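You operate a simulated robot arm through the tools that you are given. There is no shell and no other tool.

Carry out the task below with a simulated robot arm. There is one attempt and no reset: what you move stays moved.

Task
Swap the dirty pad for the clean one and switch the air on.
Fine: the dirty pad goes on the jar table; use the flat white drawer and shut it before the air goes on.
Where things are to end (x, y in the base frame): dirty pad within 0.06 m of [0.85, -0.86].
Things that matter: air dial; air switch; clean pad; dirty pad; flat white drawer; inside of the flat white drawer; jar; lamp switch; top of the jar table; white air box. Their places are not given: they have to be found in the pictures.

Only the result counts: the job must be done as asked and must still hold three seconds after the hand-in. Knocking over, shifting, dropping, spilling or breaking anything else fails it.

Robot
A 7-joint arm with a two-finger parallel gripper, fixed in place. Base frame: the origin is on the floor under the middle of its stand, x ahead of it, y to its left, z up; the work surface is at about z = 0.86. Units: m, rad, N and s.
It reaches about 1.479 m from its shoulder. Its first joint turns from -2.897 to 2.897 rad. Payload 4.4 kg.
The tool frame sits at the grasp point between the pads (the TCP): z along the fingers, y along the line on which they close. The tips reach 0.023 m beyond it. The gripper opens to 0.094 m. The fingers are 0.038 m wide and 0.01 m thick; the gripper's body (0.054 by 0.096 m) begins 0.039 m behind the TCP.
Orientation is told as [roll, pitch, yaw] about the base's x, y, z axes, in that order, counted from this pose: with the fingers straight down and closing along the base's y, the tool's x points along the base's -x, its y along +y and its z along -z.

Tools
- The arm moves only by the tool jog_arm. Its arguments are lists of equal length, an entry for each row: "dp": the shift along the base's x, y, z in units of 20 mm (1.0 is 20 mm), a list of three; "rot": the turn, a rotation vector about the base's x, y, z in units of 8 degrees (1.0 is 8 degrees), a list of three; "claw": the finger opening in mm, from 0 to 94. In form: {"dp": [[tx, ty, tz], ...], "rot": [[wx, wy, wz], ...], "claw": [claw, ...]}. A call has 1 to 20 rows; each row shifts and turns the commanded pose from where the row before left it. A call with a number of a shift or a turn outside -1 to 1 is refused whole. A row lasts 0.2 s, in which the tool goes at most 0.05 m and 0.15 rad; a call with a longer step from one row to the next is refused whole, and so is a gripper value outside its range. A pose out of reach is approached as far as the arm can. The call stops where the force on the tool passes 40 N (or 10 N more than at its start, if that is more) or the arm is blocked; 0.2 s more then pass. Each finger travels about 0.072 m/s and halts on what it meets, pressing with about 32 N; the grip force reading is that of the motor and also rises with nothing between the fingers. The clock runs only during rows and for 0.2 s after the last one: add rows that do not move to give the fingers time. It gives the time, the measured TCP pose, the force on the tool (base axes), the opening and the grip force at its end, in the units of the frame above (readings bear some noise), with the torque about the TCP (base axes, N m) and any sound that the robot's microphone picked up.
- Cameras (640 x 400 px; columns grow to the right, rows downward): "scene" is fixed at [0.0487, -0.4999, 1.4272]; the picture's right is [0.15, -0.99, 0.00], its down [-0.51, -0.08, -0.86] and it looks along [0.85, 0.13, -0.51] (base axes); focal length 238 px, centre (320, 200). "wrist" rides on the gripper at [0.086, 0.016, -0.074] in the tool frame; the picture's right is [-0.18, 0.98, 0.00], its down [-0.58, -0.11, -0.81] and it looks along [-0.79, -0.15, 0.59] (tool axes); focal length 243 px, centre (320, 200).
- grab_frame(camera): a new picture of that camera. The clock stands still meanwhile.
- locate(camera, pixels): for up to 12 pixels [column, row] of the newest picture of that camera ("zoom" is the newest enlarged one), the place [x, y, z] in the base frame of the surface seen there, good to about 0.003 m. The clock stands still meanwhile.
- enlarge(camera, box): a new picture of the part [left, top, right, bottom] of that camera's present view, enlarged. The clock stands still meanwhile.
- finish_job(): hands the job in; it is judged then, once.

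Unless the task says otherwise, let go and move clear before handing in.

The tools are called after "Request:" by a JSON object that holds its "api" and its "payload". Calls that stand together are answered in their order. jog_arm: Moves the arm, as the interface text tells. Its arguments: {"type":"object","properties":{"dp":{"type":"array","items":{"type":"array","items":{"type":"number"}}},"rot":{"type":"array","items":{"type":"array","items":{"type":"number"}}},"claw":{"type":"array","items":{"type":"number"}}},"required":["dp","rot","claw"]} The other tools are called the same way: grab_frame (camera) takes a picture; locate (camera, pixels) gives the place of the surface under pixels of a picture; enlarge (camera, box) takes an enlarged picture of a part of a camera's view; finish_job () hands the job in.

At the start:

```text
time: 0.0
tool_pos: [0.6691, -0.3716, 1.3207]
orientation: [0.0, -0.001, 0.002]
wrist_force: [-0.1, -0.3, -0.7]
torque: [-0.02, -0.02, 0.02]
grip_width: 0.0939
grasp_force: 0.0
```

scene: 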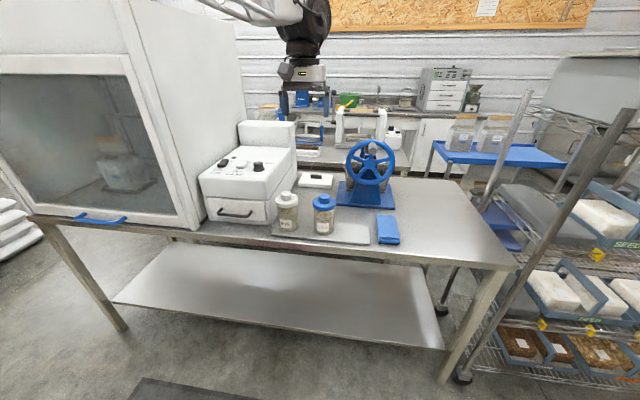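
wrist: 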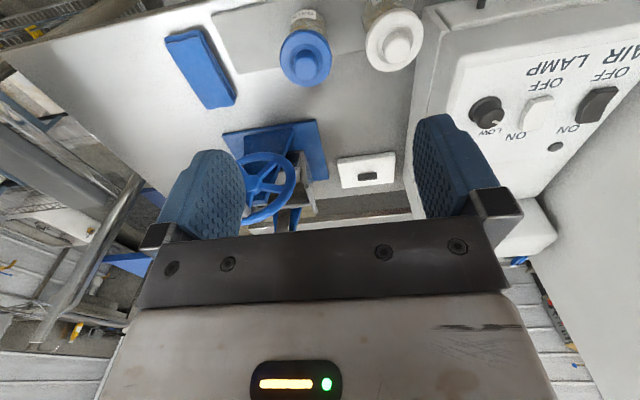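

The scene shows a white air box around (245,180) with a drawer handle at (235,212), jars at (287,212) and (323,215), a blue pad at (388,230), and a blue-topped table at (490,152). I'll enlarge these parts to identify everything.

Request:
{"api": "enlarge", "payload": {"camera": "scene", "box": [180, 110, 340, 250]}}

Request:
{"api": "enlarge", "payload": {"camera": "scene", "box": [280, 130, 440, 260]}}

Request:
{"api": "enlarge", "payload": {"camera": "wrist", "box": [420, 0, 640, 270]}}

Request:
{"api": "enlarge", "payload": {"camera": "scene", "box": [400, 80, 600, 260]}}

```text
2.86 times, centred on (260, 180) of scene
```

zoom: 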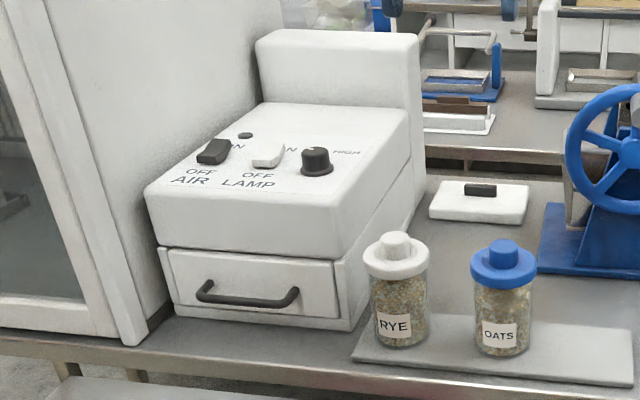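

```text
3.08 times, centred on (360, 195) of scene
```

zoom: 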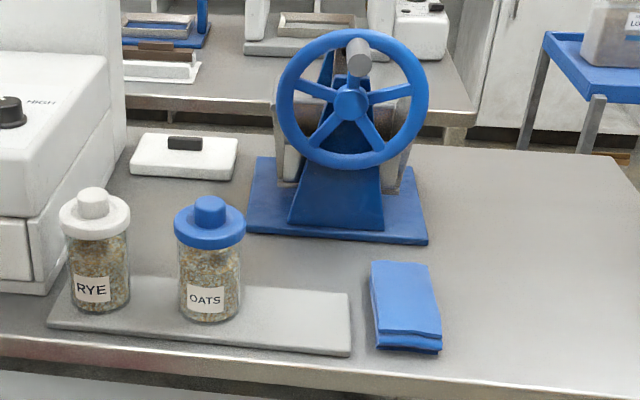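

```text
1.48 times, centred on (530, 135) of wrist
```

zoom: 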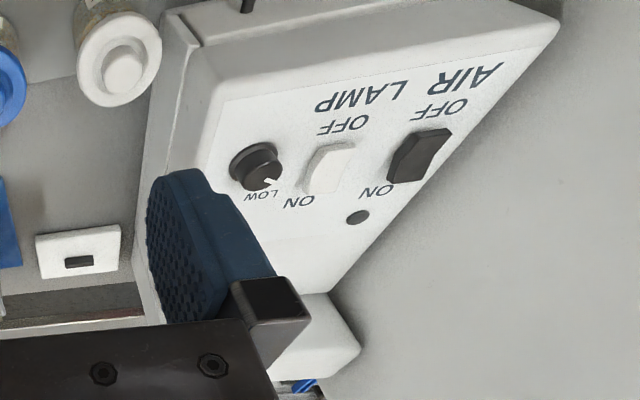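

```text
2.22 times, centred on (500, 170) of scene
```

zoom: 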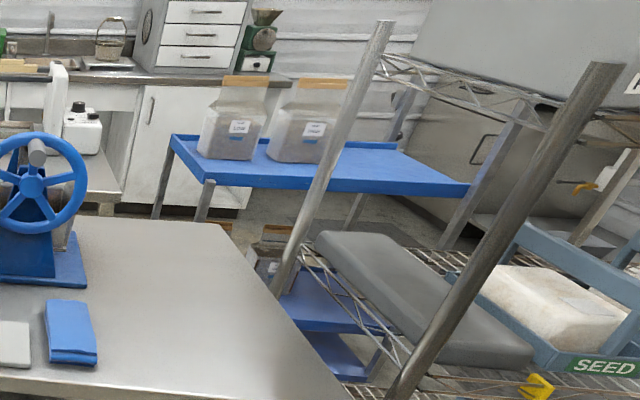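

The white slab with a dark tab at (317,180) looks like the clean pad, and the dirty pad is probably inside the drawer. I'll measure the key points.

Request:
{"api": "grab_frame", "payload": {"camera": "scene"}}

Request:
{"api": "locate", "payload": {"camera": "scene", "pixels": [[317, 176], [301, 183], [331, 186], [306, 173], [333, 175], [317, 180], [236, 213], [222, 210], [252, 214], [213, 199], [266, 203], [266, 222]]}}

Request:
{"api": "locate", "payload": {"camera": "scene", "pixels": [[480, 155], [520, 158], [550, 158], [435, 142], [460, 135], [495, 135], [388, 230], [440, 220], [480, 240], [450, 185], [323, 230], [287, 222]]}}

Request:
{"api": "locate", "payload": {"camera": "scene", "pixels": [[224, 163], [232, 163], [247, 164], [259, 166], [241, 158], [258, 162], [199, 180], [266, 185], [296, 148], [240, 147], [287, 197], [323, 199]]}}

```text
taken
```

scene: 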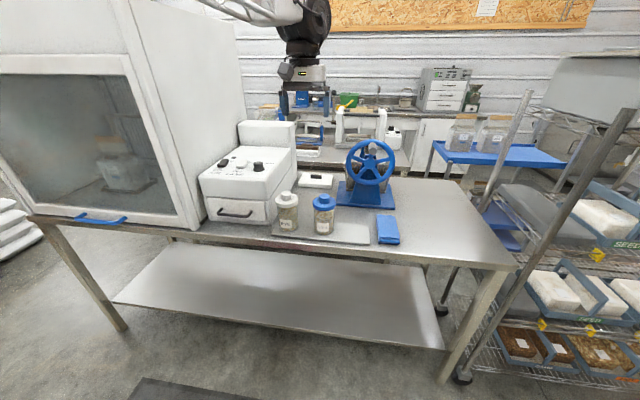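

```text
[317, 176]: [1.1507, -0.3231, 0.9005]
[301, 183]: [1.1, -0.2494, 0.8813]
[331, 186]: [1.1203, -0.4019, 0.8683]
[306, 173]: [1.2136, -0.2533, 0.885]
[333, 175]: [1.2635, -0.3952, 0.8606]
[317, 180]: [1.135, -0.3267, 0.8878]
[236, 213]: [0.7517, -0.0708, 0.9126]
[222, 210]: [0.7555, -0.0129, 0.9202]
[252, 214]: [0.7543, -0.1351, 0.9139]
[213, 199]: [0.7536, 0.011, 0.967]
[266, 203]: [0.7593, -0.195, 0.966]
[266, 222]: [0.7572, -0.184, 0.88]
```

```text
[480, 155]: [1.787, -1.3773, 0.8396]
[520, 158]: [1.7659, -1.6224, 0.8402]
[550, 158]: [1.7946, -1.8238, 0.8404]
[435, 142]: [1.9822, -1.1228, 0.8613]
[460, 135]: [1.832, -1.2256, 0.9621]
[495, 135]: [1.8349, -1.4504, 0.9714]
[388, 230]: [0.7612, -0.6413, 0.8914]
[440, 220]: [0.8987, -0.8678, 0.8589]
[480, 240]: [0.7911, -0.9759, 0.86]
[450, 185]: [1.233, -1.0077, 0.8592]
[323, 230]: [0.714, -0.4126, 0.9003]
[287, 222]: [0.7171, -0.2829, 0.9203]
```

```text
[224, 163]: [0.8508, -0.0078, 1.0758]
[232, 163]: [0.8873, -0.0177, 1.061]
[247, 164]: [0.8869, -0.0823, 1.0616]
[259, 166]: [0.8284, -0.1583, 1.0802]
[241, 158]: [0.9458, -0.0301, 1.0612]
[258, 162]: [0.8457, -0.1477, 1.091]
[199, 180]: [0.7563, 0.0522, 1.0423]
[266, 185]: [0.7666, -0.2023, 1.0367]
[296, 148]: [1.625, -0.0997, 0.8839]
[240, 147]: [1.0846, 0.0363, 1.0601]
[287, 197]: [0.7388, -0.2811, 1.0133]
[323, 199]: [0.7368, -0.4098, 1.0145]
```

The work surface carrying the jars is at z≈0.86, so (0.85,-0.86) sits on this same table near pixel (440,220). I'll zoom on the drawer handle and the pads for geometry.

Request:
{"api": "enlarge", "payload": {"camera": "scene", "box": [195, 190, 275, 240]}}

Request:
{"api": "locate", "payload": {"camera": "zoom", "pixels": [[320, 187], [180, 160], [460, 185], [320, 160], [320, 220], [150, 100], [500, 110], [170, 155], [480, 175], [300, 260], [300, 320], [300, 80]]}}

Request:
{"api": "enlarge", "payload": {"camera": "scene", "box": [290, 160, 350, 198]}}

Request:
{"api": "locate", "payload": {"camera": "zoom", "pixels": [[130, 230], [450, 260], [170, 140], [470, 170], [300, 160], [230, 150], [380, 150], [300, 140], [300, 170], [300, 220], [300, 280], [120, 260]]}}

```text
8.00 times, centred on (235, 215) of scene
```

zoom: 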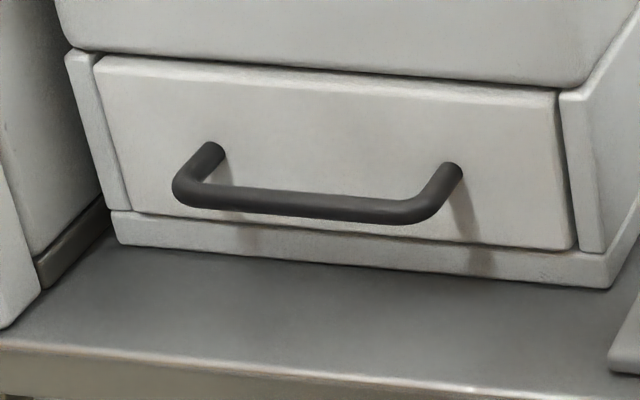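

```text
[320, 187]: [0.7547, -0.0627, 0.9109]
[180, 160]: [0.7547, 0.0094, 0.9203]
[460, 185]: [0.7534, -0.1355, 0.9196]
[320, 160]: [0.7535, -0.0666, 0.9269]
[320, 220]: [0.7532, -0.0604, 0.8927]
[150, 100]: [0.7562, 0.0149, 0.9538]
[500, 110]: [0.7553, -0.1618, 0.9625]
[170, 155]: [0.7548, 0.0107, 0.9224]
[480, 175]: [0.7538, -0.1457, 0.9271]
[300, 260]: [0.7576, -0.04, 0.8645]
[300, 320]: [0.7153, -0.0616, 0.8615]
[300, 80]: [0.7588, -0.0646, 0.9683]
```

```text
10.53 times, centred on (320, 179) of scene
```

zoom: 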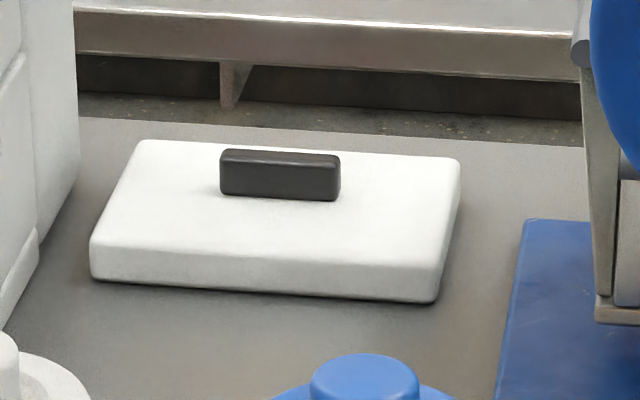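

```text
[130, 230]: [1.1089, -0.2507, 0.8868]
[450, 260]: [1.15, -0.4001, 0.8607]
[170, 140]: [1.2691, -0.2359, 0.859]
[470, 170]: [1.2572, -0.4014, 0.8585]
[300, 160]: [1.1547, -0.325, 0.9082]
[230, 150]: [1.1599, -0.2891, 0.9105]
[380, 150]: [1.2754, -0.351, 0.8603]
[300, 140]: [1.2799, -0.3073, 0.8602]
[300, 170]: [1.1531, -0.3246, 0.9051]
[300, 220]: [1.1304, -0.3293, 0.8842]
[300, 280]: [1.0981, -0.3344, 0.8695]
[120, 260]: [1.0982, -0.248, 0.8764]
```

The pad's tab is centred near (1.155,-0.322), top z≈0.91. Now I need the handle bar position, so I'll locate on a new zoom of it.

Request:
{"api": "enlarge", "payload": {"camera": "scene", "box": [195, 190, 275, 240]}}

Request:
{"api": "locate", "payload": {"camera": "zoom", "pixels": [[320, 205], [250, 200], [400, 212], [185, 185], [320, 196], [320, 215], [440, 195], [210, 150], [455, 172], [300, 345], [300, 365], [30, 330]]}}

Request:
{"api": "locate", "payload": {"camera": "scene", "pixels": [[160, 150], [130, 60], [190, 210], [100, 218], [75, 215], [125, 221], [180, 225], [205, 190], [50, 70], [30, 215], [240, 120], [295, 130]]}}

```text
8.00 times, centred on (235, 215) of scene
```

zoom: 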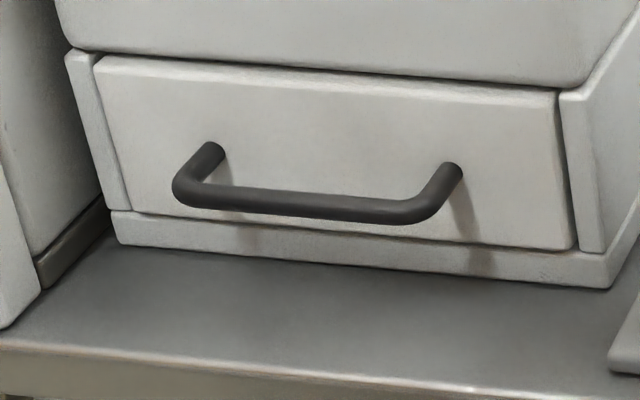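

```text
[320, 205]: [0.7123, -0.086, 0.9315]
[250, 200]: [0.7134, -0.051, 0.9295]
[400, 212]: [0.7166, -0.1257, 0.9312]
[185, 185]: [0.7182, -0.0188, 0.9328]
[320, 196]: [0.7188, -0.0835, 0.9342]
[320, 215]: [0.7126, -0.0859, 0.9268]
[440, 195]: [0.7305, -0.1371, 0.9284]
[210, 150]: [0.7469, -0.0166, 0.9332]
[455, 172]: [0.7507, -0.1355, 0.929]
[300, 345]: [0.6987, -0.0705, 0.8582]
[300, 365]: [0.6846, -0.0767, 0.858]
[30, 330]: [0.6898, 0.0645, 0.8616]
```

```text
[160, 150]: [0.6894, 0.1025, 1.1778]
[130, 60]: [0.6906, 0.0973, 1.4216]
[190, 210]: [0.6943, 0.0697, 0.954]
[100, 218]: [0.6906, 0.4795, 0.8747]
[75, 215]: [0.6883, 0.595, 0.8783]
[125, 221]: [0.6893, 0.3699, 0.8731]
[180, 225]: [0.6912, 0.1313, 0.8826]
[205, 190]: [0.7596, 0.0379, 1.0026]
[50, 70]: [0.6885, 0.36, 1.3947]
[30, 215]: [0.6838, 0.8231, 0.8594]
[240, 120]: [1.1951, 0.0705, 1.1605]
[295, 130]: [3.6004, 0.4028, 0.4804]
```

The handle bar sits at about x=0.718, z=0.930, y from -0.018 to -0.137, with roughly 30 mm between it and the drawer face at x≈0.754. I'll turn the gripper 90° so it closes along x, and bring it in front of the handle, clear of the hood and jars.

Request:
{"api": "jog_arm", "payload": {"dp": [[-0.167, 0.99, -0.567], [-0.167, 0.99, -0.567], [-0.167, 0.99, -0.567], [-0.167, 0.99, -0.567], [-0.167, 0.99, -0.567], [-0.167, 0.99, -0.567], [-0.167, 0.99, -0.567], [-0.167, 0.99, -0.567], [-0.167, 0.99, -0.567], [-0.167, 0.99, -0.567], [-0.167, 0.99, -0.567], [-0.167, 0.99, -0.567], [-0.167, 0.99, -0.567], [-0.167, 0.99, -0.567], [-0.167, 0.99, -0.567]], "rot": [[0, 0, 0.75], [0, 0, 0.75], [0, 0, 0.75], [0, 0, 0.75], [0, 0, 0.75], [0, 0, 0.75], [0, 0, 0.75], [0, 0, 0.75], [0, 0, 0.75], [0, 0, 0.75], [0, 0, 0.75], [0, 0, 0.75], [0, 0, 0.75], [0, 0, 0.75], [0, 0, 0.75]], "claw": [94, 94, 94, 94, 94, 90, 80, 70, 60, 50, 40, 40, 40, 40, 40]}}

Request:
{"api": "grab_frame", "payload": {"camera": "scene"}}

Request:
{"api": "grab_frame", "payload": {"camera": "wrist"}}

```text
time: 3.2
tool_pos: [0.6204, -0.0741, 1.1519]
orientation: [0.0, -0.001, 1.573]
wrist_force: [0.0, -0.1, -0.8]
torque: [0.01, 0.04, 0.02]
grip_width: 0.0399
grasp_force: 0.1
```

```text
taken
```

scene: 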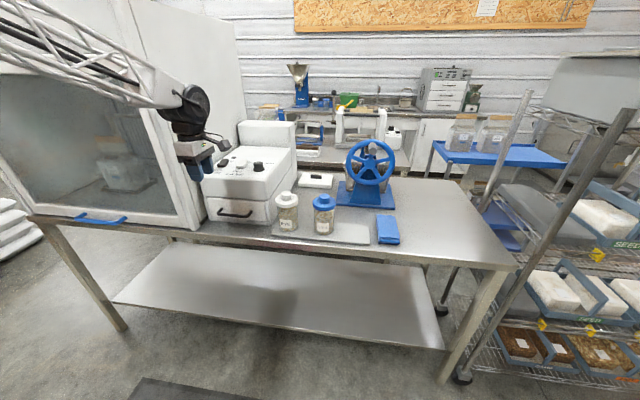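

```text
taken
```

wrist: 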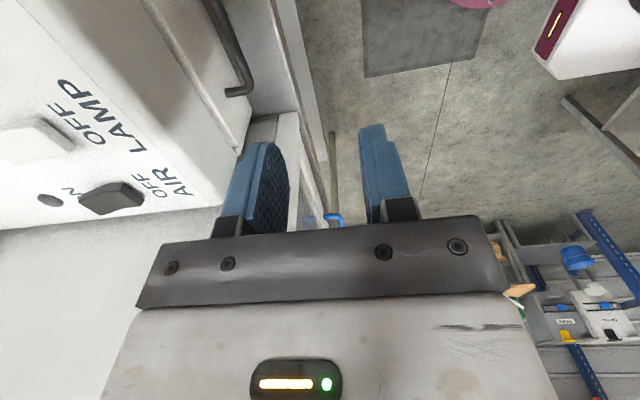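

The gripper is turned with the camera on the right-hand side, and the handle is visible at wrist (235,60). Next I'll tilt it about 28° so the fingers point forward and down, and stop short of the bar.

Request:
{"api": "jog_arm", "payload": {"dp": [[0.29, -0.025, -0.89], [0.29, -0.025, -0.89], [0.29, -0.025, -0.89], [0.29, -0.025, -0.89], [0.29, -0.025, -0.89], [0.29, -0.025, -0.89]], "rot": [[0, -0.583, 0], [0, -0.583, 0], [0, -0.583, 0], [0, -0.583, 0], [0, -0.583, 0], [0, -0.583, 0]], "claw": [34, 30, 27, 27, 27, 27]}}

Request:
{"api": "enlarge", "payload": {"camera": "scene", "box": [160, 110, 300, 230]}}

Request:
{"api": "grab_frame", "payload": {"camera": "wrist"}}

```text
time: 4.6
tool_pos: [0.6549, -0.077, 1.0443]
orientation: [-0.491, 0.001, 1.57]
wrist_force: [0.3, -0.6, 0.7]
torque: [-0.01, 0.0, -0.04]
grip_width: 0.0269
grasp_force: 0.0
```

```text
3.33 times, centred on (230, 170) of scene
```

zoom: 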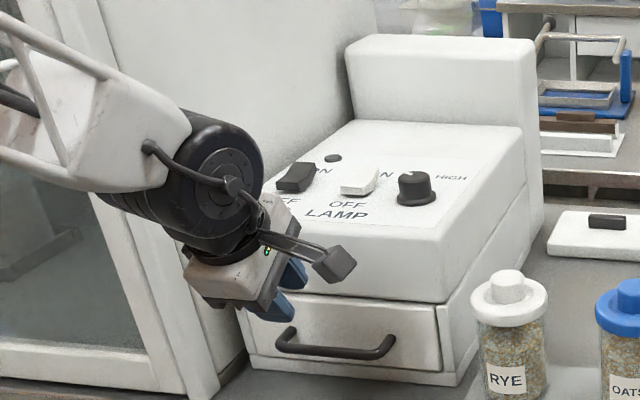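

```text
taken
```

wrist: 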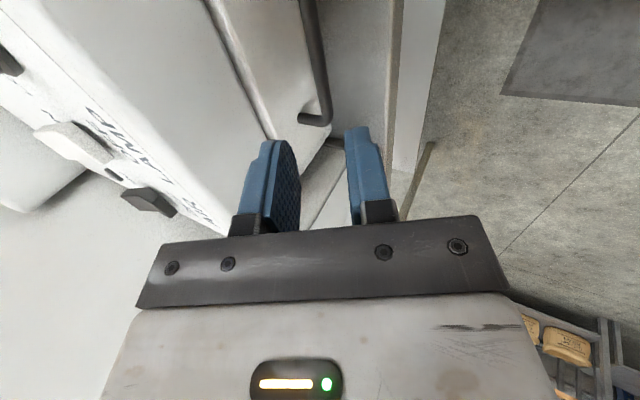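

The fingers line up with the bar in the wrist view (bar at (320,60), fingers at (270,190) and (370,170)). I'll approach along the finger direction, stopping part way to check.

Request:
{"api": "jog_arm", "payload": {"dp": [[0.369, 0, -0.672], [0.369, 0, -0.672], [0.369, 0, -0.672], [0.369, 0, -0.672], [0.369, 0, -0.672]], "rot": [[0, 0, 0], [0, 0, 0], [0, 0, 0], [0, 0, 0], [0, 0, 0]], "claw": [27, 27, 27, 27, 27]}}

Request:
{"api": "enlarge", "payload": {"camera": "scene", "box": [180, 150, 280, 230]}}

Request:
{"api": "grab_frame", "payload": {"camera": "wrist"}}

```text
time: 5.8
tool_pos: [0.6919, -0.0761, 0.9796]
orientation: [-0.489, 0.001, 1.57]
wrist_force: [0.3, 0.7, -0.4]
torque: [-0.04, 0.03, -0.01]
grip_width: 0.0268
grasp_force: 0.1
```

```text
5.00 times, centred on (230, 190) of scene
```

zoom: 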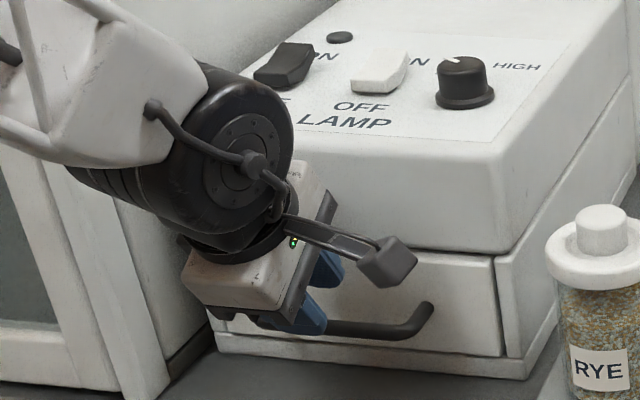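

```text
taken
```

wrist: 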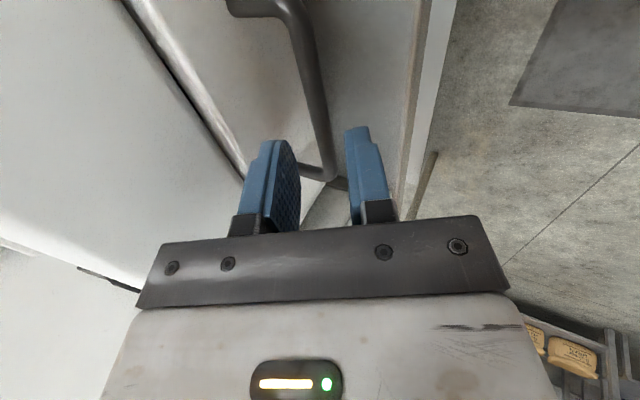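

The bar end at wrist (320,165) now lies between the two fingers. I'll finish the approach and close on the bar.

Request:
{"api": "jog_arm", "payload": {"dp": [[0.369, 0, -0.672], [0.369, 0, -0.672], [0.369, 0, -0.672], [0, 0, 0]], "rot": [[0, 0, 0], [0, 0, 0], [0, 0, 0], [0, 0, 0]], "claw": [27, 27, 27, 27]}}

Request:
{"api": "enlarge", "payload": {"camera": "scene", "box": [180, 150, 280, 230]}}

Request:
{"api": "grab_frame", "payload": {"camera": "wrist"}}

```text
time: 6.8
tool_pos: [0.7125, -0.0758, 0.9379]
orientation: [-0.489, 0.002, 1.57]
wrist_force: [0.2, 0.2, 0.2]
torque: [0.03, 0.02, 0.0]
grip_width: 0.0268
grasp_force: 0.1
```

```text
5.00 times, centred on (230, 190) of scene
```

zoom: 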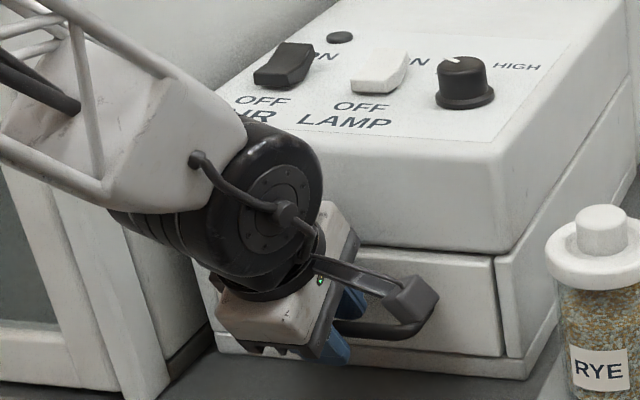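

```text
taken
```

wrist: 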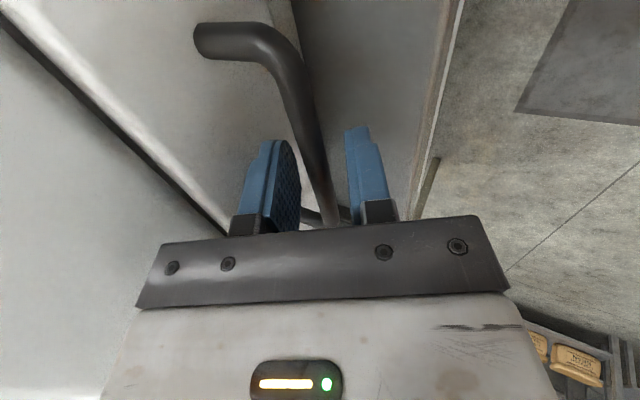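

The bar runs between the fingers at wrist (318,200). I'll close on it now.

Request:
{"api": "jog_arm", "payload": {"dp": [[0, 0, 0], [0, 0, 0], [0, 0, 0], [0, 0, 0]], "rot": [[0, 0, 0], [0, 0, 0], [0, 0, 0], [0, 0, 0]], "claw": [14, 6, 4, 4]}}

```text
time: 7.8
tool_pos: [0.7128, -0.0762, 0.9384]
orientation: [-0.489, 0.001, 1.57]
wrist_force: [0.1, 0.4, 10.6]
torque: [0.05, -0.07, 0.04]
grip_width: 0.0119
grasp_force: 44.3
```

The fingers hold the bar at 11.9 mm opening with 44 N of grip. I'll pull the drawer gently toward -x.

Request:
{"api": "jog_arm", "payload": {"dp": [[-0.3, 0, 0], [-0.4, 0, 0], [-0.5, 0, 0], [-0.5, 0, 0], [-0.5, 0, 0], [-0.5, 0, 0]], "rot": [[0, 0, 0], [0, 0, 0], [0, 0, 0], [0, 0, 0], [0, 0, 0], [0, 0, 0]], "claw": [4, 4, 4, 4, 4, 4]}}

Request:
{"api": "enlarge", "payload": {"camera": "scene", "box": [160, 150, 280, 240]}}

```text
time: 8.6
tool_pos: [0.6904, -0.0772, 0.9382]
orientation: [-0.489, -0.002, 1.571]
wrist_force: [0.4, 13.9, -0.7]
torque: [0.57, 0.0, 0.32]
grip_width: 0.0118
grasp_force: 44.6
stopped in row 4: the force on the tool passed its limit at 40 N (the readings are from after the stop); the commanded pose is now the measured one
```

```text
4.44 times, centred on (220, 195) of scene
```

zoom: 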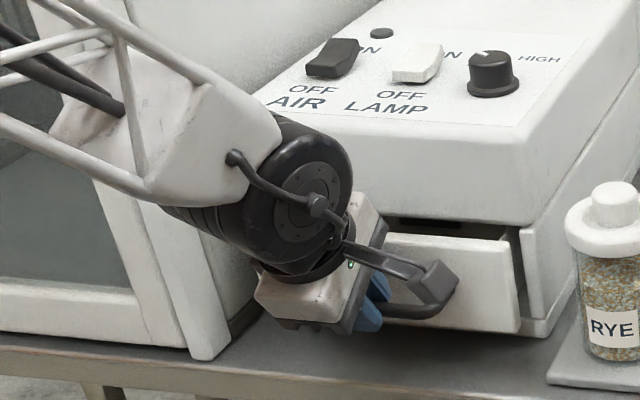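

The drawer has moved about 22 mm and the pull stopped at the force limit, with a sideways force of 14 N left over. I'll pull on more slowly and watch the forces.

Request:
{"api": "jog_arm", "payload": {"dp": [[0, 0, 0], [-0.2, 0, 0], [-0.2, 0, 0]], "rot": [[0, 0, 0], [0, 0, 0], [0, 0, 0]], "claw": [4, 4, 4]}}

```text
time: 9.4
tool_pos: [0.6824, -0.0776, 0.9378]
orientation: [-0.487, -0.001, 1.572]
wrist_force: [1.0, 23.7, -3.6]
torque: [0.28, 0.01, 0.17]
grip_width: 0.0118
grasp_force: 45.4
```

There's almost no x resistance but the sideways force has grown to 24 N, so the drawer's slide axis isn't quite along x. I'll shift 1.5 mm in -y to see which way relieves it.

Request:
{"api": "jog_arm", "payload": {"dp": [[0, -0.08, 0], [0, 0, 0]], "rot": [[0, 0, 0], [0, 0, 0]], "claw": [4, 4]}}

```text
time: 9.8
tool_pos: [0.6815, -0.0767, 0.9391]
orientation: [-0.487, -0.001, 1.573]
wrist_force: [0.2, 14.0, 2.9]
torque: [0.52, 0.0, 0.18]
grip_width: 0.0118
grasp_force: 45.1
stopped in row 1: the force on the tool passed its limit at 40 N (the readings are from after the stop); the commanded pose is now the measured one
```

Moving -y raised the force, so the drawer wants to go +y. I'll shift slightly in +y to relieve it.

Request:
{"api": "jog_arm", "payload": {"dp": [[0, 0.03, 0], [0, 0.03, 0], [0, 0, 0]], "rot": [[0, 0, 0], [0, 0, 0], [0, 0, 0]], "claw": [4, 4, 4]}}

```text
time: 10.6
tool_pos: [0.6815, -0.0765, 0.9379]
orientation: [-0.486, -0.001, 1.57]
wrist_force: [-1.6, -39.6, 0.7]
torque: [-0.74, 0.0, -0.17]
grip_width: 0.0117
grasp_force: 45.0
```

The y stiffness is very high, about 45 N/mm, because I'm gripping the bar tightly. I'll loosen the fingers so they only hook the bar and can slip sideways, then pull.

Request:
{"api": "jog_arm", "payload": {"dp": [[0, 0, 0], [0, 0, 0], [0, 0, 0]], "rot": [[0, 0, 0], [0, 0, 0], [0, 0, 0]], "claw": [16, 16, 16]}}

```text
time: 11.4
tool_pos: [0.6822, -0.0752, 0.9389]
orientation: [-0.487, -0.001, 1.572]
wrist_force: [0.4, 0.1, -1.2]
torque: [0.01, -0.01, -0.04]
grip_width: 0.0159
grasp_force: 0.1
```

Loosened to 15.9 mm, the side force has gone. I'll pull back in small steps with the bar hooked.

Request:
{"api": "jog_arm", "payload": {"dp": [[-0.4, 0, 0], [-0.4, 0, 0], [-0.4, 0, 0], [-0.4, 0, 0], [-0.4, 0, 0], [-0.4, 0, 0]], "rot": [[0, 0, 0], [0, 0, 0], [0, 0, 0], [0, 0, 0], [0, 0, 0], [0, 0, 0]], "claw": [16, 16, 16, 16, 16, 16]}}

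Request:
{"api": "enlarge", "payload": {"camera": "scene", "box": [160, 150, 280, 240]}}

```text
time: 12.8
tool_pos: [0.6332, -0.0772, 0.9387]
orientation: [-0.487, -0.001, 1.573]
wrist_force: [1.8, 1.6, -0.1]
torque: [0.01, -0.03, 0.0]
grip_width: 0.0168
grasp_force: 0.9
```

```text
4.44 times, centred on (220, 195) of scene
```

zoom: 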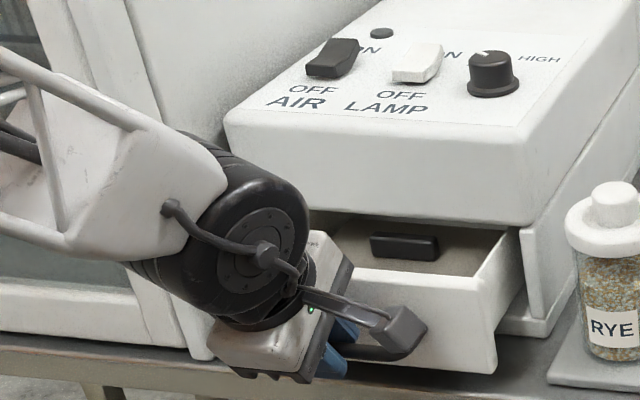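

The drawer slides freely now, and I can see a grey pad with a dark tab inside at zoom (405,245). I'll locate it to see how much further to pull.

Request:
{"api": "locate", "payload": {"camera": "zoom", "pixels": [[405, 245], [375, 240], [435, 248], [405, 234], [405, 256], [350, 260], [460, 255], [470, 300], [500, 260], [360, 275], [420, 285], [500, 290]]}}

```text
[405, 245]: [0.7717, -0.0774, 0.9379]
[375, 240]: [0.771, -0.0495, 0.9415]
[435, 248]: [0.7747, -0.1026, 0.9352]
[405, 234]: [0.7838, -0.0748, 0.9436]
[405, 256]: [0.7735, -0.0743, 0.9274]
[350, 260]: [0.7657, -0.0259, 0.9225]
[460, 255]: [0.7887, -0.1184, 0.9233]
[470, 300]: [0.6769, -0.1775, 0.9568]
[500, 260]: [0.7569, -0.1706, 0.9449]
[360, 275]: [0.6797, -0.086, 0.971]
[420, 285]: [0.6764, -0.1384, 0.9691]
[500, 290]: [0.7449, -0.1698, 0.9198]
```

The dirty pad's tab is at about x=0.778, y=-0.076, z 0.922–0.944, and the drawer front is now at x≈0.677. I'll pull about 0.11 m more so the whole pad clears the box front at 0.757.

Request:
{"api": "jog_arm", "payload": {"dp": [[-0.4, 0, 0], [-0.4, 0, 0], [-0.4, 0, 0], [-0.4, 0, 0], [-0.4, 0, 0], [-0.4, 0, 0], [-0.4, 0, 0], [-0.4, 0, 0], [-0.4, 0, 0], [-0.4, 0, 0], [-0.4, 0, 0], [-0.4, 0, 0]], "rot": [[0, 0, 0], [0, 0, 0], [0, 0, 0], [0, 0, 0], [0, 0, 0], [0, 0, 0], [0, 0, 0], [0, 0, 0], [0, 0, 0], [0, 0, 0], [0, 0, 0], [0, 0, 0]], "claw": [16, 16, 16, 16, 16, 16, 16, 16, 16, 16, 16, 16]}}

Request:
{"api": "enlarge", "payload": {"camera": "scene", "box": [140, 150, 290, 260]}}

Request:
{"api": "locate", "payload": {"camera": "zoom", "pixels": [[400, 240], [360, 230], [440, 240], [450, 300], [350, 300], [480, 270], [300, 240], [420, 220]]}}

```text
time: 15.4
tool_pos: [0.5376, -0.0755, 0.9365]
orientation: [-0.485, -0.001, 1.574]
wrist_force: [1.8, -0.4, 0.1]
torque: [-0.03, -0.03, -0.04]
grip_width: 0.0167
grasp_force: 0.5
```

```text
3.64 times, centred on (215, 205) of scene
```

zoom: 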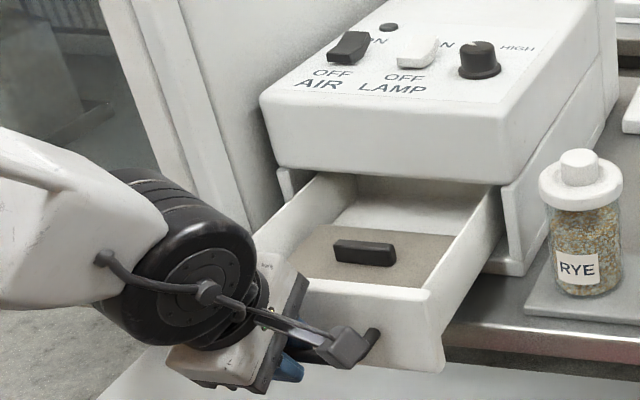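

```text
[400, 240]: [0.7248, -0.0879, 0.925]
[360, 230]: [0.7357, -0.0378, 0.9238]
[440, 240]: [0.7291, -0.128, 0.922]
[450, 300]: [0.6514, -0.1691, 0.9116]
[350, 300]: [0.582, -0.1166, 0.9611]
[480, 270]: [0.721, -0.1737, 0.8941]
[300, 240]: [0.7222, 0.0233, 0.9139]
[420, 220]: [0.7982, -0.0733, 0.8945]
```

The pad's rear edge (zoom (400,230)) is at about x=0.74, just ahead of the box front. I'll pull 30 mm more for lifting room.

Request:
{"api": "jog_arm", "payload": {"dp": [[-0.3, 0, 0], [-0.3, 0, 0], [-0.3, 0, 0], [-0.3, 0, 0], [-0.3, 0, 0]], "rot": [[0, 0, 0], [0, 0, 0], [0, 0, 0], [0, 0, 0], [0, 0, 0]], "claw": [16, 16, 16, 16, 16]}}

Request:
{"api": "enlarge", "payload": {"camera": "scene", "box": [140, 150, 290, 260]}}

Request:
{"api": "locate", "payload": {"camera": "zoom", "pixels": [[360, 250], [335, 248], [390, 255], [360, 242], [400, 228], [400, 235], [400, 245], [440, 290], [300, 270], [420, 210], [440, 270], [290, 250]]}}

```text
time: 16.6
tool_pos: [0.5065, -0.0763, 0.9394]
orientation: [-0.487, -0.001, 1.572]
wrist_force: [0.4, 0.4, -0.8]
torque: [0.02, -0.04, 0.01]
grip_width: 0.0163
grasp_force: 0.8
```

```text
3.64 times, centred on (215, 205) of scene
```

zoom: 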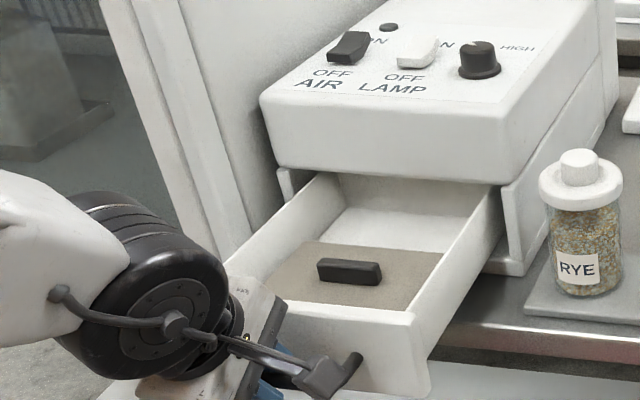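

```text
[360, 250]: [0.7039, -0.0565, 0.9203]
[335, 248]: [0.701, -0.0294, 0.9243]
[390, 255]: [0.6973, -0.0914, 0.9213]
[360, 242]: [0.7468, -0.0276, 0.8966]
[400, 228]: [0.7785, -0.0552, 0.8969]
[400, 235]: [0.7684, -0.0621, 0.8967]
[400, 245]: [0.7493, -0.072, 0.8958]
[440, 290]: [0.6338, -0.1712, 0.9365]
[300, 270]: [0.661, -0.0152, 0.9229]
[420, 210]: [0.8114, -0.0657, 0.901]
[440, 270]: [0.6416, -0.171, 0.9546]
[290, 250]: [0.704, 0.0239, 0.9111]
```

The drawer is far enough out: the pad's rear edge is at x≈0.707 with the box front at 0.757. I'll back the fingers off the bar along their own axis and lift clear.

Request:
{"api": "jog_arm", "payload": {"dp": [[0, 0, 0], [-0.23, 0, 0.44], [-0.35, 0, 0.66], [-0.47, 0, 0.88], [-0.47, 0, 0.88], [-0.47, 0, 0.88], [-0.47, 0, 0.88], [-0.3, 0, 0.9], [0, 0, 0.9]], "rot": [[0, 0, 0], [0, 0, 0], [0, 0, 0], [0, 0, 0], [0, 0, 0], [0, 0, 0], [0, 0, 0], [0, 0, 0], [0, 0, 0]], "claw": [20, 20, 20, 20, 20, 20, 20, 20, 20]}}

Request:
{"api": "enlarge", "payload": {"camera": "scene", "box": [140, 150, 290, 260]}}

Request:
{"api": "locate", "payload": {"camera": "zoom", "pixels": [[350, 262], [322, 262], [378, 268], [350, 272], [350, 280], [270, 290], [405, 300], [300, 245], [435, 255], [350, 310], [300, 300], [400, 200]]}}

```text
time: 18.6
tool_pos: [0.4524, -0.0758, 1.0666]
orientation: [-0.485, -0.002, 1.573]
wrist_force: [0.3, -0.7, -0.1]
torque: [0.01, 0.0, -0.02]
grip_width: 0.0201
grasp_force: 0.2
```

```text
3.64 times, centred on (215, 205) of scene
```

zoom: 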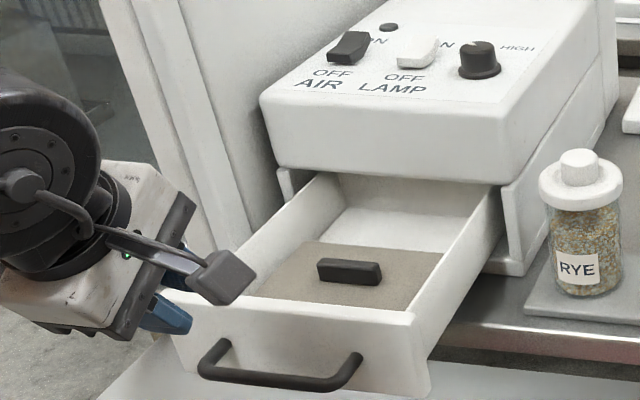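

```text
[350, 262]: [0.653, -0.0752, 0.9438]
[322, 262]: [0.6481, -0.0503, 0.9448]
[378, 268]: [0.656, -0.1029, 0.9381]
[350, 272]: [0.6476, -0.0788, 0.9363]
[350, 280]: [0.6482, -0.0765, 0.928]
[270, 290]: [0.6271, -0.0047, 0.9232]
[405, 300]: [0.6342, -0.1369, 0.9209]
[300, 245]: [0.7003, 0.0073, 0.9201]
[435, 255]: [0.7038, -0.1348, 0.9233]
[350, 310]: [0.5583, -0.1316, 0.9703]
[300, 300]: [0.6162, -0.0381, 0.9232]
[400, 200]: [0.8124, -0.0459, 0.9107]
```

The dirty pad's tab is centred near (0.653,-0.077), z 0.922–0.944, with the pad spanning x≈0.60–0.707. I'll bring the gripper upright over the tab.

Request:
{"api": "jog_arm", "payload": {"dp": [[0.84, 0, 0.2], [0.84, 0, 0.2], [0.84, 0, 0], [0.84, 0, 0], [0.84, 0, 0], [0.84, 0, 0], [0.84, 0, 0], [0.84, 0, 0], [0.84, 0, 0], [0.84, 0, 0], [0.84, 0, 0], [0.84, 0, 0]], "rot": [[0, 0.29, 0], [0, 0.29, 0], [0, 0.29, 0], [0, 0.29, 0], [0, 0.29, 0], [0, 0.29, 0], [0, 0.29, 0], [0, 0.29, 0], [0, 0.29, 0], [0, 0.29, 0], [0, 0.29, 0], [0, 0.284, 0]], "claw": [30, 40, 50, 50, 50, 50, 50, 50, 50, 50, 50, 50]}}

Request:
{"api": "grab_frame", "payload": {"camera": "wrist"}}

Request:
{"api": "enlarge", "payload": {"camera": "scene", "box": [140, 120, 300, 260]}}

```text
time: 21.2
tool_pos: [0.654, -0.0747, 1.0757]
orientation: [0.002, 0.0, 1.57]
wrist_force: [0.5, 0.4, -0.3]
torque: [0.01, -0.04, -0.01]
grip_width: 0.05
grasp_force: 0.0
```

```text
taken
```

wrist: 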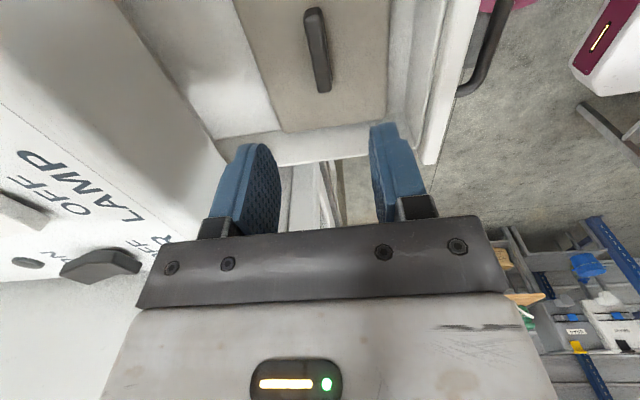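

```text
2.86 times, centred on (220, 190) of scene
```

zoom: 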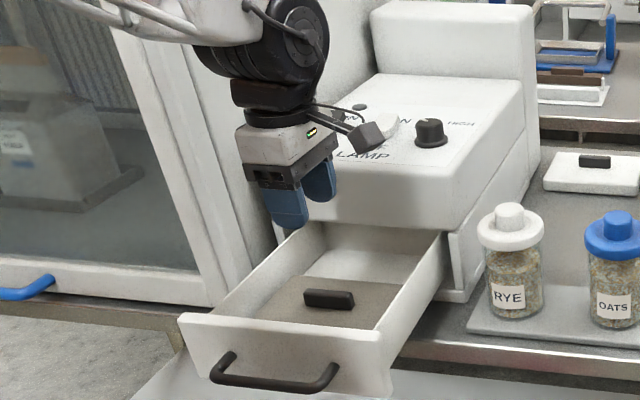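

The wrist camera now sees the tab at (317,50). I'll measure its extents from this view before descending.

Request:
{"api": "locate", "payload": {"camera": "wrist", "pixels": [[313, 15], [322, 88], [308, 40], [326, 40], [318, 50], [262, 60], [385, 60], [290, 125], [250, 20], [388, 20], [270, 150], [420, 60]]}}

```text
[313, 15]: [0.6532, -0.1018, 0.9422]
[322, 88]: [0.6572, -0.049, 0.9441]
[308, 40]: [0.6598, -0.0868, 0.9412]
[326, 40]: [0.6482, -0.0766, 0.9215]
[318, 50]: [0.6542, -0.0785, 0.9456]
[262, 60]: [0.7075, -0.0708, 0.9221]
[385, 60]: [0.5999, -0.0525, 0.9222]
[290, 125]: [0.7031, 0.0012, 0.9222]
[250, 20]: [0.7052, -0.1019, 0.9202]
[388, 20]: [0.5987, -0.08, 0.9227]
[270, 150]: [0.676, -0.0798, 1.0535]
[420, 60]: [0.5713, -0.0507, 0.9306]
```

The tab is centred at (0.654,-0.077) with its top at z=0.945 and the pad top at 0.922. I'll descend so the tips stop about 5 mm above the pad, then close.

Request:
{"api": "jog_arm", "payload": {"dp": [[0, -0.1, -0.875], [0, 0, -0.875], [0, 0, -0.875], [0, 0, -0.875], [0, 0, -0.875], [0, 0, -0.875], [0, 0, -0.5], [0, 0, -0.5], [0, 0, 0]], "rot": [[0, 0, 0], [0, 0, 0], [0, 0, 0], [0, 0, 0], [0, 0, 0], [0, 0, 0], [0, 0, 0], [0, 0, 0], [0, 0, 0]], "claw": [50, 50, 50, 50, 50, 50, 50, 50, 50]}}

Request:
{"api": "grab_frame", "payload": {"camera": "wrist"}}

Request:
{"api": "enlarge", "payload": {"camera": "scene", "box": [140, 120, 300, 260]}}

```text
time: 23.2
tool_pos: [0.6532, -0.0768, 0.9501]
orientation: [-0.002, 0.001, 1.572]
wrist_force: [0.3, 0.2, -0.2]
torque: [-0.01, 0.0, 0.01]
grip_width: 0.0501
grasp_force: 0.0
```

```text
taken
```

wrist: 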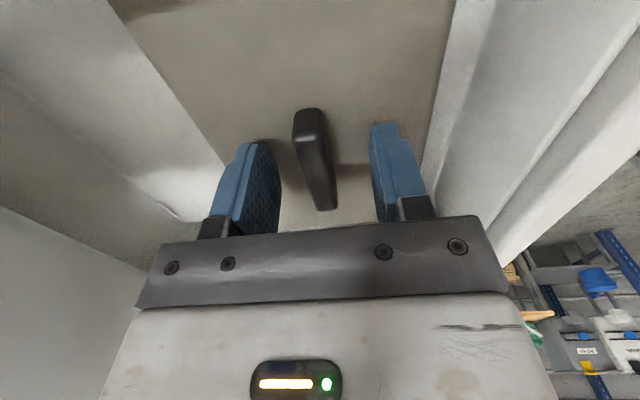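

```text
2.86 times, centred on (220, 190) of scene
```

zoom: 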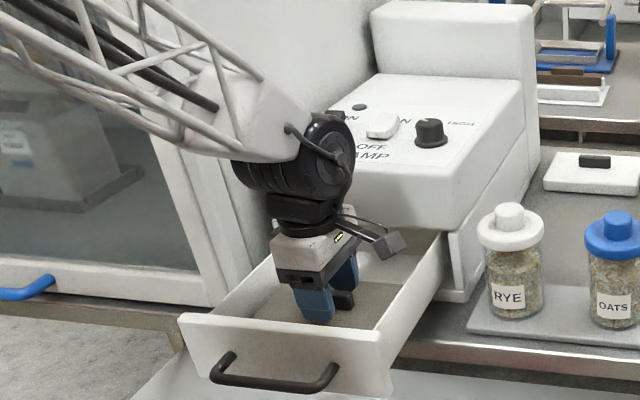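

The tab at wrist (315,150) is centred between the fingers. I'll close on it.

Request:
{"api": "jog_arm", "payload": {"dp": [[0, 0, -0.08], [0, 0, 0], [0, 0, 0], [0, 0, 0], [0, 0, 0]], "rot": [[0, 0, 0], [0, 0, 0], [0, 0, 0], [0, 0, 0], [0, 0, 0]], "claw": [36, 20, 6, 4, 4]}}

```text
time: 24.4
tool_pos: [0.6549, -0.0776, 0.9473]
orientation: [0.0, -0.002, 1.571]
wrist_force: [0.3, 0.3, -0.1]
torque: [0.03, 0.02, 0.02]
grip_width: 0.0137
grasp_force: 32.2
```

The tab is gripped at 13.7 mm with 32 N. I'll lift straight up slowly.

Request:
{"api": "jog_arm", "payload": {"dp": [[0, 0, 0.3], [0, 0, 0.4], [0, 0, 0.5], [0, 0, 0.6], [0, 0, 0.7], [0, 0, 0.8]], "rot": [[0, 0, 0], [0, 0, 0], [0, 0, 0], [0, 0, 0], [0, 0, 0], [0, 0, 0]], "claw": [4, 4, 4, 4, 4, 4]}}

Request:
{"api": "enlarge", "payload": {"camera": "scene", "box": [140, 120, 300, 260]}}

Request:
{"api": "grab_frame", "payload": {"camera": "wrist"}}

```text
time: 25.8
tool_pos: [0.6564, -0.0784, 1.0129]
orientation: [-0.002, 0.0, 1.57]
wrist_force: [-0.3, 1.1, -1.1]
torque: [-0.02, 0.03, -0.01]
grip_width: 0.0136
grasp_force: 32.3
```

```text
2.86 times, centred on (220, 190) of scene
```

zoom: 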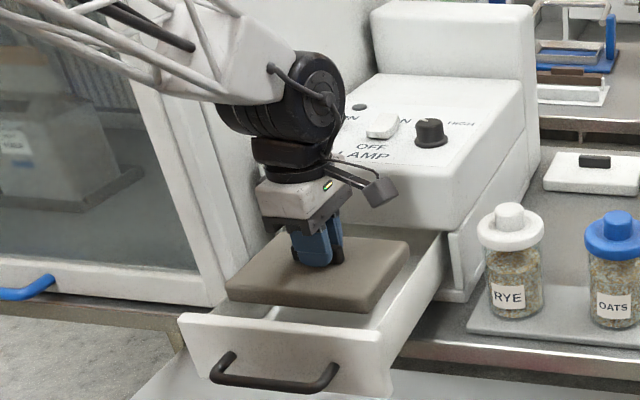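

```text
taken
```

wrist: 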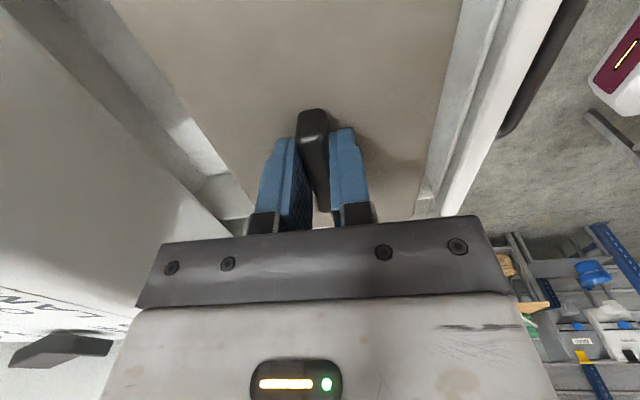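

The dirty pad hangs level at zoom (320,270) and is clear of the drawer. I'll raise it above jar height and carry it to the right.

Request:
{"api": "jog_arm", "payload": {"dp": [[0, 0, 1], [0, 0, 1], [0, 0, 1], [0, 0, 1], [0, -0.5, 1], [0, -0.8, 1], [0, -1, 1], [0, -1, 0], [0, -1, 0], [0, -1, 0], [0, -1, 0], [0, -1, 0], [0, -1, 0], [0, -1, 0], [0, -1, 0], [0, -1, 0], [0, -1, 0], [0, -1, 0], [0, -1, 0], [0, -1, 0]], "rot": [[0, 0, 0], [0, 0, 0], [0, 0, 0], [0, 0, 0], [0, 0, 0], [0, 0, 0], [0, 0, 0], [0, 0, 0], [0, 0, 0], [0, 0, 0], [0, 0, 0], [0, 0, 0], [0, 0, 0], [0, 0, 0], [0, 0, 0], [0, 0, 0], [0, 0, 0], [0, 0, 0], [0, 0, 0], [0, 0, 0]], "claw": [4, 4, 4, 4, 4, 4, 4, 4, 4, 4, 4, 4, 4, 4, 4, 4, 4, 4, 4, 4]}}

Request:
{"api": "grab_frame", "payload": {"camera": "scene"}}

```text
time: 30.0
tool_pos: [0.656, -0.385, 1.1545]
orientation: [-0.001, -0.003, 1.571]
wrist_force: [0.0, 0.3, -1.3]
torque: [-0.03, -0.03, -0.01]
grip_width: 0.0135
grasp_force: 31.3
```

```text
taken
```

scene: 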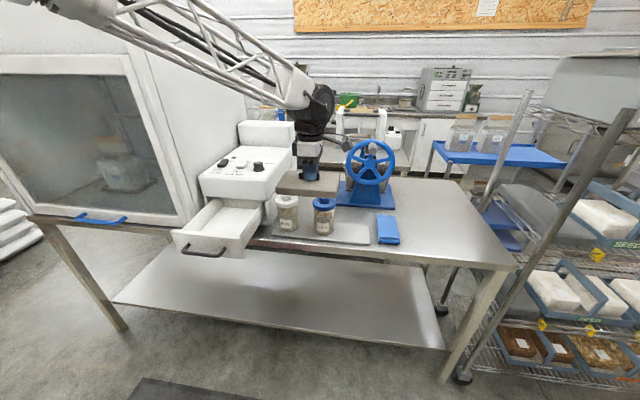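

The pad is held level and clears the jars. I'll check the wheel's position and then carry on toward the target spot.

Request:
{"api": "locate", "payload": {"camera": "scene", "pixels": [[370, 141], [368, 163], [348, 163], [391, 163], [370, 200], [338, 203], [395, 207], [378, 220], [399, 243], [377, 242], [397, 219], [505, 262]]}}

Request:
{"api": "jog_arm", "payload": {"dp": [[0, -1, 0], [0, -1, 0], [0, -1, 0], [0, -1, 0], [0, -1, 0], [0, -1, 0], [0, -1, 0], [0, -1, 0], [0, -1, 0], [0.5, -1, 0], [0.5, -1, 0], [0.9, -1, 0], [0.9, -1, 0], [0.9, -1, 0], [0.9, -1, 0], [0.9, -1, 0], [0.9, -1, 0], [0.9, -1, 0], [0.9, -1, 0], [0.9, -1, 0]], "rot": [[0, 0, 0], [0, 0, 0], [0, 0, 0], [0, 0, 0], [0, 0, 0], [0, 0, 0], [0, 0, 0], [0, 0, 0], [0, 0, 0], [0, 0, 0], [0, 0, 0], [0, 0, 0], [0, 0, 0], [0, 0, 0], [0, 0, 0], [0, 0, 0], [0, 0, 0], [0, 0, 0], [0, 0, 0], [0, 0, 0]], "claw": [4, 4, 4, 4, 4, 4, 4, 4, 4, 4, 4, 4, 4, 4, 4, 4, 4, 4, 4, 4]}}

Request:
{"api": "grab_frame", "payload": {"camera": "scene"}}

Request:
{"api": "grab_frame", "payload": {"camera": "wrist"}}

```text
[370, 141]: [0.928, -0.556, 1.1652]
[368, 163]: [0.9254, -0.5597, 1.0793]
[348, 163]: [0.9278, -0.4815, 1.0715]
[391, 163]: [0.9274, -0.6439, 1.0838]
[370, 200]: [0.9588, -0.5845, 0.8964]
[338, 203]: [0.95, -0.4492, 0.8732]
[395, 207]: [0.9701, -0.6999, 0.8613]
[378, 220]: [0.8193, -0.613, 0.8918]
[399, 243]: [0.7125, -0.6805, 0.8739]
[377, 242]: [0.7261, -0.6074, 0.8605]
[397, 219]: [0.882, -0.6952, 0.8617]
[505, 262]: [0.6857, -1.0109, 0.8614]
```

```text
time: 34.2
tool_pos: [0.8357, -0.7844, 1.1512]
orientation: [-0.001, -0.002, 1.57]
wrist_force: [1.0, -0.4, -0.3]
torque: [-0.01, 0.02, -0.04]
grip_width: 0.0135
grasp_force: 31.6
```

```text
taken
```

scene: 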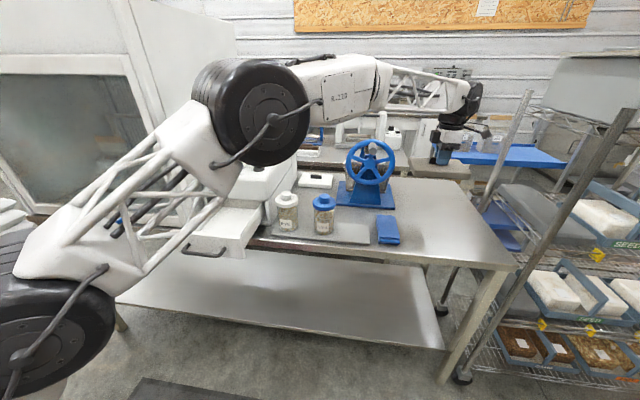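

```text
taken
```

wrist: 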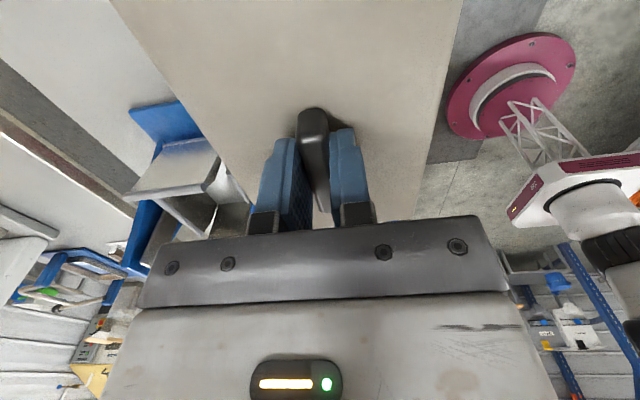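

The arm is over the free area on the right; the wheel's rim is at x≈0.928, y -0.48 to -0.64, top z 1.165. I'll locate some arm points to be sure the forearm stays clear while lowering.

Request:
{"api": "locate", "payload": {"camera": "scene", "pixels": [[270, 110], [345, 80], [400, 75], [440, 90], [470, 100], [200, 150], [445, 135], [440, 150], [355, 105]]}}

```text
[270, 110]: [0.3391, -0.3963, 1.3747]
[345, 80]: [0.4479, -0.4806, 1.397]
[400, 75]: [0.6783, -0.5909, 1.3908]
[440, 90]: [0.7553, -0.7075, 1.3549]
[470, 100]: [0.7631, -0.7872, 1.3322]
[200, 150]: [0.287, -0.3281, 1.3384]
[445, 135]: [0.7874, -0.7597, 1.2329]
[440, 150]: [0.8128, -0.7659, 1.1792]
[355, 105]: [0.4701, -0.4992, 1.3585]
```

The forearm runs from (0.34,-0.40) to (0.80,-0.76), well away from the wheel. I'll lower the pad onto the target spot, slowing near the table.

Request:
{"api": "jog_arm", "payload": {"dp": [[0.18, -0.945, -0.5], [0.18, -0.945, -0.9], [0.18, -0.945, -0.95], [0.18, -0.945, -0.95], [0, 0, -0.95], [0, 0, -0.95], [0, 0, -0.95], [0, 0, -0.95], [0, 0, -0.95], [0, 0, -0.95], [0, 0, -0.95], [0, 0, -0.8], [0, 0, -0.4], [0, 0, -0.2]], "rot": [[0, 0, 0], [0, 0, 0], [0, 0, 0], [0, 0, 0], [0, 0, 0], [0, 0, 0], [0, 0, 0], [0, 0, 0], [0, 0, 0], [0, 0, 0], [0, 0, 0], [0, 0, 0], [0, 0, 0], [0, 0, 0]], "claw": [4, 4, 4, 4, 4, 4, 4, 4, 4, 4, 4, 4, 4, 4]}}

Request:
{"api": "enlarge", "payload": {"camera": "scene", "box": [370, 130, 530, 270]}}

```text
time: 37.2
tool_pos: [0.8504, -0.8598, 0.9264]
orientation: [-0.002, -0.002, 1.57]
wrist_force: [-0.6, -0.2, -0.8]
torque: [0.03, 0.01, 0.03]
grip_width: 0.0134
grasp_force: 32.0
```

```text
2.86 times, centred on (450, 200) of scene
```

zoom: 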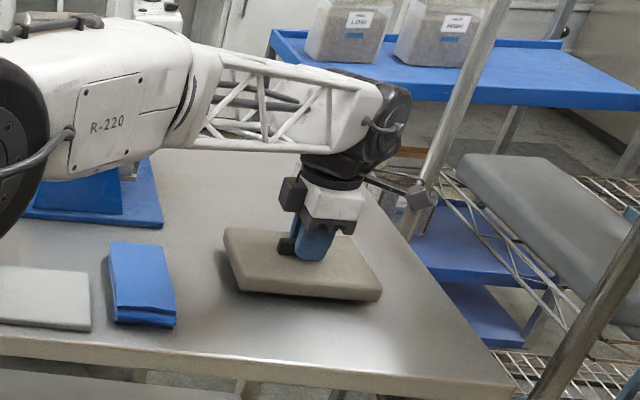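

The pad is about 15 mm above the table at the target (tool at 0.850,-0.860). I'll lower it the last bit in small steps.

Request:
{"api": "jog_arm", "payload": {"dp": [[0, 0, -0.15], [0, 0, -0.15], [0, 0, -0.15], [0, 0, -0.1], [0, 0, -0.1]], "rot": [[0, 0, 0], [0, 0, 0], [0, 0, 0], [0, 0, 0], [0, 0, 0]], "claw": [4, 4, 4, 4, 4]}}

```text
time: 38.4
tool_pos: [0.8501, -0.8589, 0.914]
orientation: [-0.002, -0.003, 1.57]
wrist_force: [-0.1, 0.3, -1.3]
torque: [-0.02, -0.03, 0.02]
grip_width: 0.0136
grasp_force: 32.1
```

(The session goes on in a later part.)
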